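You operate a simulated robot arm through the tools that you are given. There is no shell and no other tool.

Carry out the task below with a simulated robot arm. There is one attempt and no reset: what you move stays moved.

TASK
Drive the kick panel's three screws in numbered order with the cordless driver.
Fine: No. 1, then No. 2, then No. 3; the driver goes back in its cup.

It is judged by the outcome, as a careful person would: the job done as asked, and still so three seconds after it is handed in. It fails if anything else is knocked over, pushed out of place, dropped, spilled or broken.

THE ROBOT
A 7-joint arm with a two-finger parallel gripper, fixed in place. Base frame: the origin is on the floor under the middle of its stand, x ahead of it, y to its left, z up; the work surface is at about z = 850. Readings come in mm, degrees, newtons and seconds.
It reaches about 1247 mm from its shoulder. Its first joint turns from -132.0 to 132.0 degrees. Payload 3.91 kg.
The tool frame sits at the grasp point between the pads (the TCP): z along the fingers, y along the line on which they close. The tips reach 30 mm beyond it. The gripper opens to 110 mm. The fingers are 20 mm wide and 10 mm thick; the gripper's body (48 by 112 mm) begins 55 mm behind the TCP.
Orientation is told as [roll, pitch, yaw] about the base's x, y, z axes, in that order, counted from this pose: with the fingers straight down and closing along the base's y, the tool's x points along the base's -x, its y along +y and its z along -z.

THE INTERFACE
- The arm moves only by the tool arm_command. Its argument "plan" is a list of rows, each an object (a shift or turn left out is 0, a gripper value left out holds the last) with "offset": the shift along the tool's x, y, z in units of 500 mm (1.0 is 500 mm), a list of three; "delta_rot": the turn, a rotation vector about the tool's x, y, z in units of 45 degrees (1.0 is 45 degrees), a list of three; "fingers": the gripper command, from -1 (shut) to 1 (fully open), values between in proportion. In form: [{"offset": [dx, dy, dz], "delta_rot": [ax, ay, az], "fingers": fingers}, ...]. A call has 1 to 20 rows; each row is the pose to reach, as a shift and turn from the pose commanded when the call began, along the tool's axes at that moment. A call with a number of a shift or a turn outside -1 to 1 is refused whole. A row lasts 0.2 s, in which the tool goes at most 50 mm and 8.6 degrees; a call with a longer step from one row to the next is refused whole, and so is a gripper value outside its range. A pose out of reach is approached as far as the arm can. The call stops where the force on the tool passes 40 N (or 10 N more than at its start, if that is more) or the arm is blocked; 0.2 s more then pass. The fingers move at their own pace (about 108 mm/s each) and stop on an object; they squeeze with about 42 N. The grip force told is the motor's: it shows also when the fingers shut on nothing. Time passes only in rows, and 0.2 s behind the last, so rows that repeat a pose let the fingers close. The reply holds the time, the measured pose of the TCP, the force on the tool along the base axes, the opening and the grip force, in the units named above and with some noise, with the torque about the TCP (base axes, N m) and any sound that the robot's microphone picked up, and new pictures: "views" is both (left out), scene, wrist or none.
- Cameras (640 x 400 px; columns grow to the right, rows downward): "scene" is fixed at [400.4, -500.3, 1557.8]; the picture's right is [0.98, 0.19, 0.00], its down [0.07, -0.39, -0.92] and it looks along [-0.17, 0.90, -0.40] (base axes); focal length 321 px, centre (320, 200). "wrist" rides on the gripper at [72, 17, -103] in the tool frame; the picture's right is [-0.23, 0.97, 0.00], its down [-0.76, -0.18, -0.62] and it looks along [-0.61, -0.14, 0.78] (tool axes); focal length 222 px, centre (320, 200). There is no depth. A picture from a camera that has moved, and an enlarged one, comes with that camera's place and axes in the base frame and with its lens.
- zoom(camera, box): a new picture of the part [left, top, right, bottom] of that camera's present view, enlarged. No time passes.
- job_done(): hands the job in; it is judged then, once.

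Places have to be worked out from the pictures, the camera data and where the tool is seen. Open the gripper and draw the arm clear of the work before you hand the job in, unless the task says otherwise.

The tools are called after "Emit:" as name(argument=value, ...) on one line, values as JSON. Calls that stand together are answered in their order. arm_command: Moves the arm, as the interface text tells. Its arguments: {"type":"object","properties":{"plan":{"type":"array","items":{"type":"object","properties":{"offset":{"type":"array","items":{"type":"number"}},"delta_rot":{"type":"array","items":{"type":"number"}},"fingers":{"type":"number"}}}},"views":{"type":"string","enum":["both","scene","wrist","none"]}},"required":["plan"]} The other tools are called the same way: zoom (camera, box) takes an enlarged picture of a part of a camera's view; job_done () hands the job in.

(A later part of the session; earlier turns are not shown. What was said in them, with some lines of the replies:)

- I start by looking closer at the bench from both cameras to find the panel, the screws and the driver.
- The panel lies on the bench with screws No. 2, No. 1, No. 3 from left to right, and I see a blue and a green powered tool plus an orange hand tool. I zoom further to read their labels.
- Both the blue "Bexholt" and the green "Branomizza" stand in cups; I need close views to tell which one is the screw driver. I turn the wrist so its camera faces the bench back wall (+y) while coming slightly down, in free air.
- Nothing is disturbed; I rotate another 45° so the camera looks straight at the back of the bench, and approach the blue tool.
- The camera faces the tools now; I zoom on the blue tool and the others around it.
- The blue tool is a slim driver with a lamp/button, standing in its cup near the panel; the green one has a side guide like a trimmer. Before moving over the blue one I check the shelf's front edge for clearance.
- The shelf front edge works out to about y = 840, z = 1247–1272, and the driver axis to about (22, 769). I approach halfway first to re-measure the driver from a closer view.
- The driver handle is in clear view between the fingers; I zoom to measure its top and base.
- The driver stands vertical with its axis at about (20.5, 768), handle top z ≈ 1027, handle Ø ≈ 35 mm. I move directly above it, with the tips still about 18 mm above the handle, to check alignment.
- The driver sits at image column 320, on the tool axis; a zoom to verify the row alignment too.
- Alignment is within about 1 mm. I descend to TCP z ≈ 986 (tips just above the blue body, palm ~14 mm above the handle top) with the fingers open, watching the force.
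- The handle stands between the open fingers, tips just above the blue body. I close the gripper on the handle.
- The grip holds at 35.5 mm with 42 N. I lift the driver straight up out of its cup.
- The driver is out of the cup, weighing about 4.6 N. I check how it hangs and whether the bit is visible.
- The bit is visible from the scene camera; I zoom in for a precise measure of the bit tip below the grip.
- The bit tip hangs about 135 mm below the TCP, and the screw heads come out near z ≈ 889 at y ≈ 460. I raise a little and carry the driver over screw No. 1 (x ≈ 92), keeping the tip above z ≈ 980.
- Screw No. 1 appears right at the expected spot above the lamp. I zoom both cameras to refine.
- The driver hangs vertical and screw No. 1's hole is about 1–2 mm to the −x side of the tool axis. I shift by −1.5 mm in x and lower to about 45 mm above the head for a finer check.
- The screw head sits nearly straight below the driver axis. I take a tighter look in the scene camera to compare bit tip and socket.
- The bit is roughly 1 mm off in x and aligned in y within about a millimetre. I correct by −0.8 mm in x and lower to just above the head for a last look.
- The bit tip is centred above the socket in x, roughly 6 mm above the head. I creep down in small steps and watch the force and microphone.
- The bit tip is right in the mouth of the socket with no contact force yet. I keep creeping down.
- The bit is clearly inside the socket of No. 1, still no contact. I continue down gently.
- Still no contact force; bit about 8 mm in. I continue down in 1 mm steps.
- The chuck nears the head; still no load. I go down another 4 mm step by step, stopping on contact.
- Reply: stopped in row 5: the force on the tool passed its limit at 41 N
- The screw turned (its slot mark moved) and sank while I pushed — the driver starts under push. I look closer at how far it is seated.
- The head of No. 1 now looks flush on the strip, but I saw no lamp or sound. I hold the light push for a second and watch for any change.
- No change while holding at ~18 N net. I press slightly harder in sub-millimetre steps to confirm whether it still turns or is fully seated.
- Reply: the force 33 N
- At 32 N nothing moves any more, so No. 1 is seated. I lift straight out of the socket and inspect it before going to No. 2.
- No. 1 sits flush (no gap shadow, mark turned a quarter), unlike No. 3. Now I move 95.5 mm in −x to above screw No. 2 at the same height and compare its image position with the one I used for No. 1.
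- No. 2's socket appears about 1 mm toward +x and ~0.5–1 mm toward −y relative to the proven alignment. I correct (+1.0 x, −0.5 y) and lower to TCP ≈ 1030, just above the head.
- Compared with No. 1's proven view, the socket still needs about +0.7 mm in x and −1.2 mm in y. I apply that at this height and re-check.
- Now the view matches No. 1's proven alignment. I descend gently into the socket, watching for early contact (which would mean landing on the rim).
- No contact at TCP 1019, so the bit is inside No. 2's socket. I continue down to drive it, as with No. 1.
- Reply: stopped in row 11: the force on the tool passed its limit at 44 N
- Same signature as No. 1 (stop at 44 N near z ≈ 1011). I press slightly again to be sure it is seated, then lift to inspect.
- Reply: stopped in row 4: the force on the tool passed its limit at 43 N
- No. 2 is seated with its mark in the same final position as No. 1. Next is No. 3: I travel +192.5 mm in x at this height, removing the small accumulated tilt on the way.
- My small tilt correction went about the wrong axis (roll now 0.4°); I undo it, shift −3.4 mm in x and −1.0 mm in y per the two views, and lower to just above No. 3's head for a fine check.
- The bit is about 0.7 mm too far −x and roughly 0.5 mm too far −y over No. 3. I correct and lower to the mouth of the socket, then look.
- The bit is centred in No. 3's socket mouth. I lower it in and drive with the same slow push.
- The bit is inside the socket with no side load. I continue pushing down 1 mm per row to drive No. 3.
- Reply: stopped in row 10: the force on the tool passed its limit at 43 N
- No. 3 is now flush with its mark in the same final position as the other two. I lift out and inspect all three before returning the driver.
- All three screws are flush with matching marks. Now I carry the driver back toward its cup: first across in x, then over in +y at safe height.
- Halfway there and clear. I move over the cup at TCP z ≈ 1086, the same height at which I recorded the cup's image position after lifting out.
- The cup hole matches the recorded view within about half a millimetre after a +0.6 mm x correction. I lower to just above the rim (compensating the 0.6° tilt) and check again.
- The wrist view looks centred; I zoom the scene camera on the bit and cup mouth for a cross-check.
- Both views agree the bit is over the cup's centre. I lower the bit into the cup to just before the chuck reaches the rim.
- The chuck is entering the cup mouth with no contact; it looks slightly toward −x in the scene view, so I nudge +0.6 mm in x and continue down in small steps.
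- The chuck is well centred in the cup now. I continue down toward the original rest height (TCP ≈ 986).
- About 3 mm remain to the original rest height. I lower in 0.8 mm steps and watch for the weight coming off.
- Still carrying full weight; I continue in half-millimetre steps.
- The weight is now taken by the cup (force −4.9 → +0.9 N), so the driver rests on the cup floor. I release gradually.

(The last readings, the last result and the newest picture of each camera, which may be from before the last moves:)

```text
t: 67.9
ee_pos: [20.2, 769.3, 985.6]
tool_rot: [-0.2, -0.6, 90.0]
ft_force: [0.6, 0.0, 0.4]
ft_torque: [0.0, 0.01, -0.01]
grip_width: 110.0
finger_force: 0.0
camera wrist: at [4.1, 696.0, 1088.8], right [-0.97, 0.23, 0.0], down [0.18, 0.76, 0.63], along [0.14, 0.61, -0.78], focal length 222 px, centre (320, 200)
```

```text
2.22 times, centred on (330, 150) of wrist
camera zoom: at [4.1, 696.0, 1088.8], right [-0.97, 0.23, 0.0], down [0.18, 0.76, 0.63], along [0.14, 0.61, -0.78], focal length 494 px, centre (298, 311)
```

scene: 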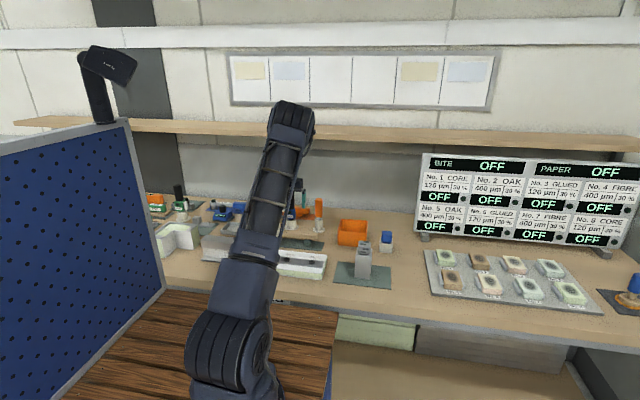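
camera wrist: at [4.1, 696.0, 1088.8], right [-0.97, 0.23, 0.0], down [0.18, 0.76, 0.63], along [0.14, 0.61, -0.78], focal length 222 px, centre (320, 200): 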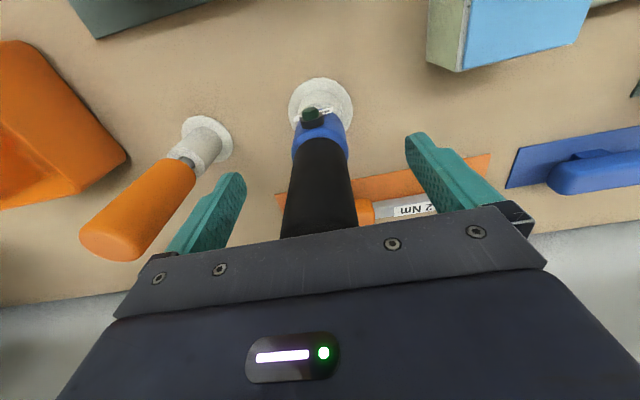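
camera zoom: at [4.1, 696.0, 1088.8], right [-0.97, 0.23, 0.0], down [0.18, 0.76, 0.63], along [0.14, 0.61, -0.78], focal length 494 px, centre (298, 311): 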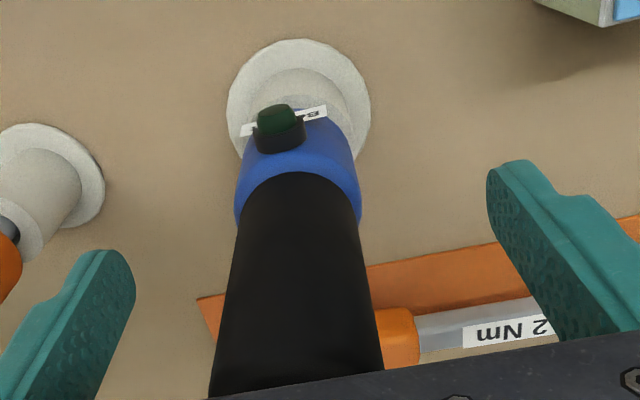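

The driver stands upright in its cup and is free of the fingers. I raise the gripper straight up, then draw back away from the work.

Emit:
arm_command(plan=[{"offset": [0, 0, -0.03], "fingers": 1}, {"offset": [0, 0, -0.07]}, {"offset": [0, 0, -0.11]}, {"offset": [0, 0, -0.15]}, {"offset": [0, 0, -0.19]}, {"offset": [0, 0, -0.22]}, {"offset": [0.04, 0, -0.24]}, {"offset": [0.09, 0, -0.27]}, {"offset": [0.15, 0, -0.3]}, {"offset": [0.21, 0, -0.33]}, {"offset": [0.27, 0, -0.37]}, {"offset": [0.33, 0, -0.41]}, {"offset": [0.38, 0, -0.45]}, {"offset": [0.42, 0, -0.49]}, {"offset": [0.44, 0, -0.52]}, {"offset": [0.44, 0, -0.52]}, {"offset": [0.44, 0, -0.52]}], views="both")

Emit:
zoom(camera="scene", box=[240, 180, 340, 290])

Emit:
zoom(camera="wrist", box=[220, 0, 520, 200])

```text
t: 71.5
ee_pos: [20.7, 545.5, 1243.7]
tool_rot: [0.0, -0.6, 89.9]
ft_force: [-0.5, 0.1, -0.4]
ft_torque: [-0.01, -0.02, -0.01]
grip_width: 110.0
finger_force: 0.1
camera wrist: at [3.3, 473.0, 1346.8], right [-0.97, 0.23, 0.0], down [0.18, 0.76, 0.63], along [0.14, 0.61, -0.78], focal length 222 px, centre (320, 200)
```

scene: 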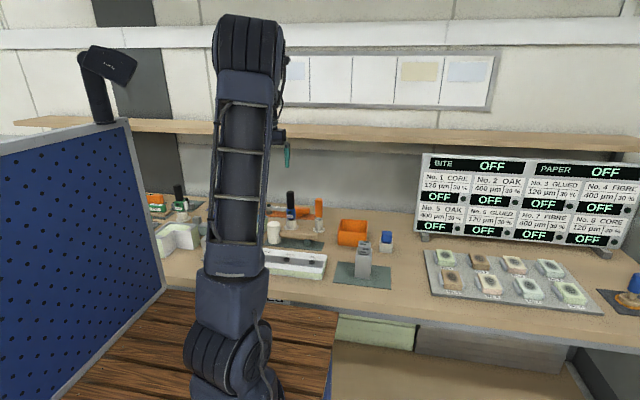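
wrist: 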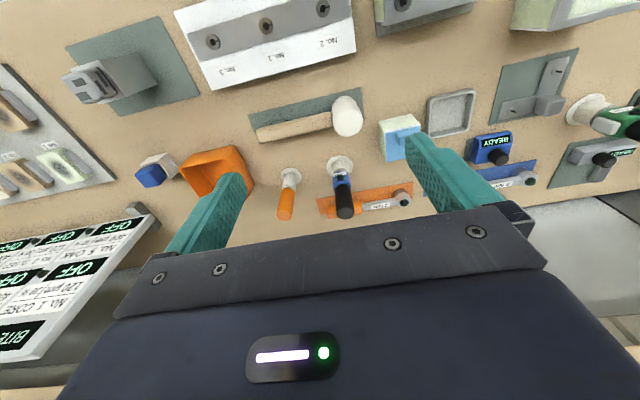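

```text
3.64 times, centred on (290, 235) of scene
camera zoom: at [400.4, -500.3, 1557.8], right [0.98, 0.19, 0.0], down [0.07, -0.39, -0.92], along [-0.17, 0.9, -0.4], focal length 1167 px, centre (429, 73)
```

zoom: 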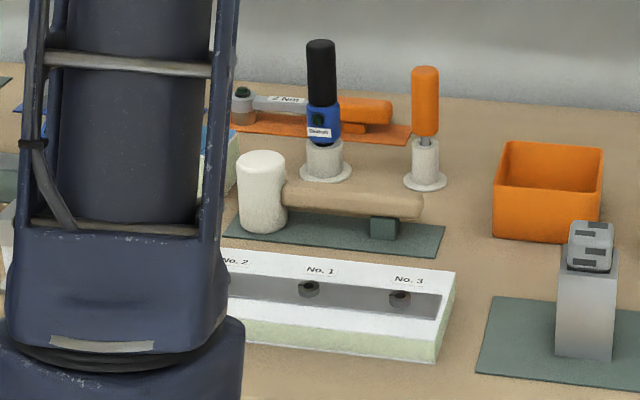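

```text
2.00 times, centred on (370, 100) of wrist
camera zoom: at [3.3, 473.0, 1346.8], right [-0.97, 0.23, 0.0], down [0.18, 0.76, 0.63], along [0.14, 0.61, -0.78], focal length 444 px, centre (220, 400)
```

zoom: 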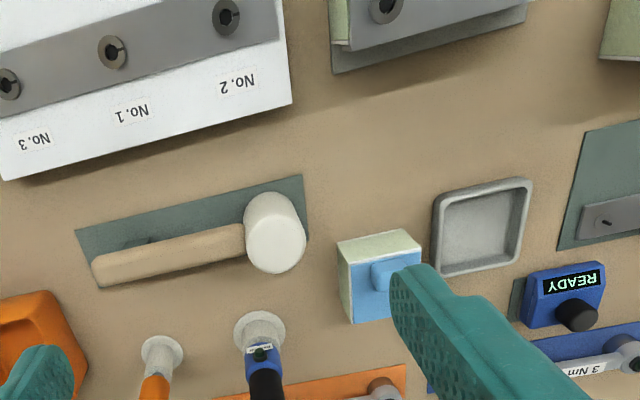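

The driver stands in its cup and the arm is clear. One last close look at the panel and driver before handing in.

Emit:
zoom(camera="scene", box=[262, 235, 332, 285])

Emit:
zoom(camera="wrist", box=[180, 0, 370, 90])

Emit:
zoom(camera="scene", box=[270, 180, 340, 240])

```text
8.00 times, centred on (297, 260) of scene
camera zoom: at [400.4, -500.3, 1557.8], right [0.98, 0.19, 0.0], down [0.07, -0.39, -0.92], along [-0.17, 0.9, -0.4], focal length 2568 px, centre (504, -280)
```

zoom: 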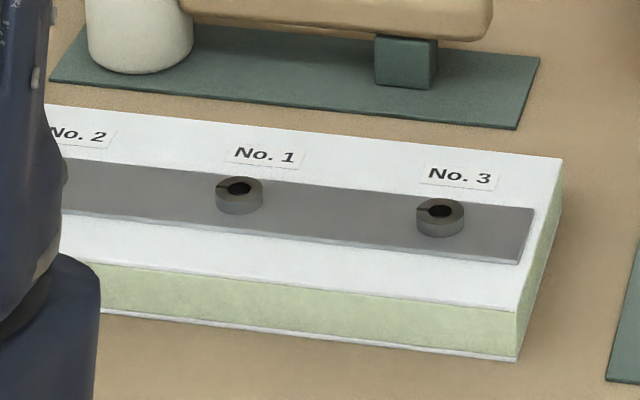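

```text
3.37 times, centred on (275, 45) of wrist
camera zoom: at [3.3, 473.0, 1346.8], right [-0.97, 0.23, 0.0], down [0.18, 0.76, 0.63], along [0.14, 0.61, -0.78], focal length 748 px, centre (472, 722)
```

zoom: 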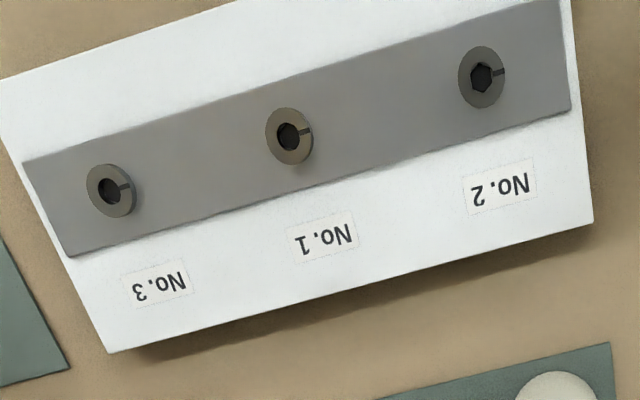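

```text
6.67 times, centred on (305, 210) of scene
camera zoom: at [400.4, -500.3, 1557.8], right [0.98, 0.19, 0.0], down [0.07, -0.39, -0.92], along [-0.17, 0.9, -0.4], focal length 2140 px, centre (420, 133)
```

zoom: 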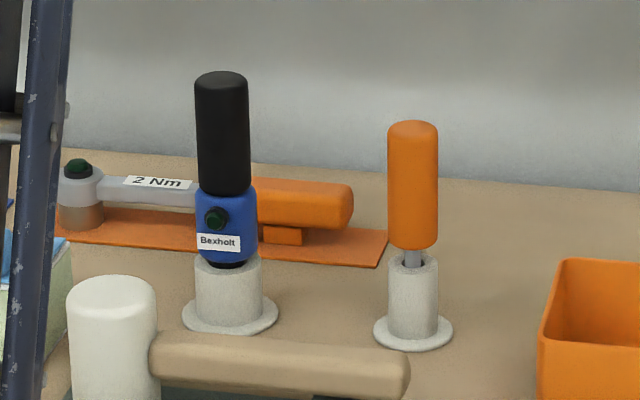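

The pictures show all three screws seated with matching marks, driven in the order 1, 2, 3. The panel has not moved, and the driver is upright in its cup exactly where it started. The gripper is open and clear of the work, so I hand the job in.

Emit:
job_done()

```text
The job is handed in.
```

I drove all three screws in order (No. 1, then No. 2, then No. 3) with the blue Bexholt driver and put it back upright in its cup.

- **Screws:** Each one turned, sank until its head was flush with the strip, and then stopped moving against about 40 N. All three marks ended in the same position. The driver's lamp never lit and I heard no click, so "fully driven" rests on what I could see and on the force readings.
- **Which tool:** Nothing on the bench is labelled "cordless driver". I chose the blue one because the green Branomizza has a side guide and looks like a trimmer. The blue one's bit fit the screws.
- **Surroundings:** The pictures show the panel where it started and nothing knocked over. The gripper is open and clear of the work.
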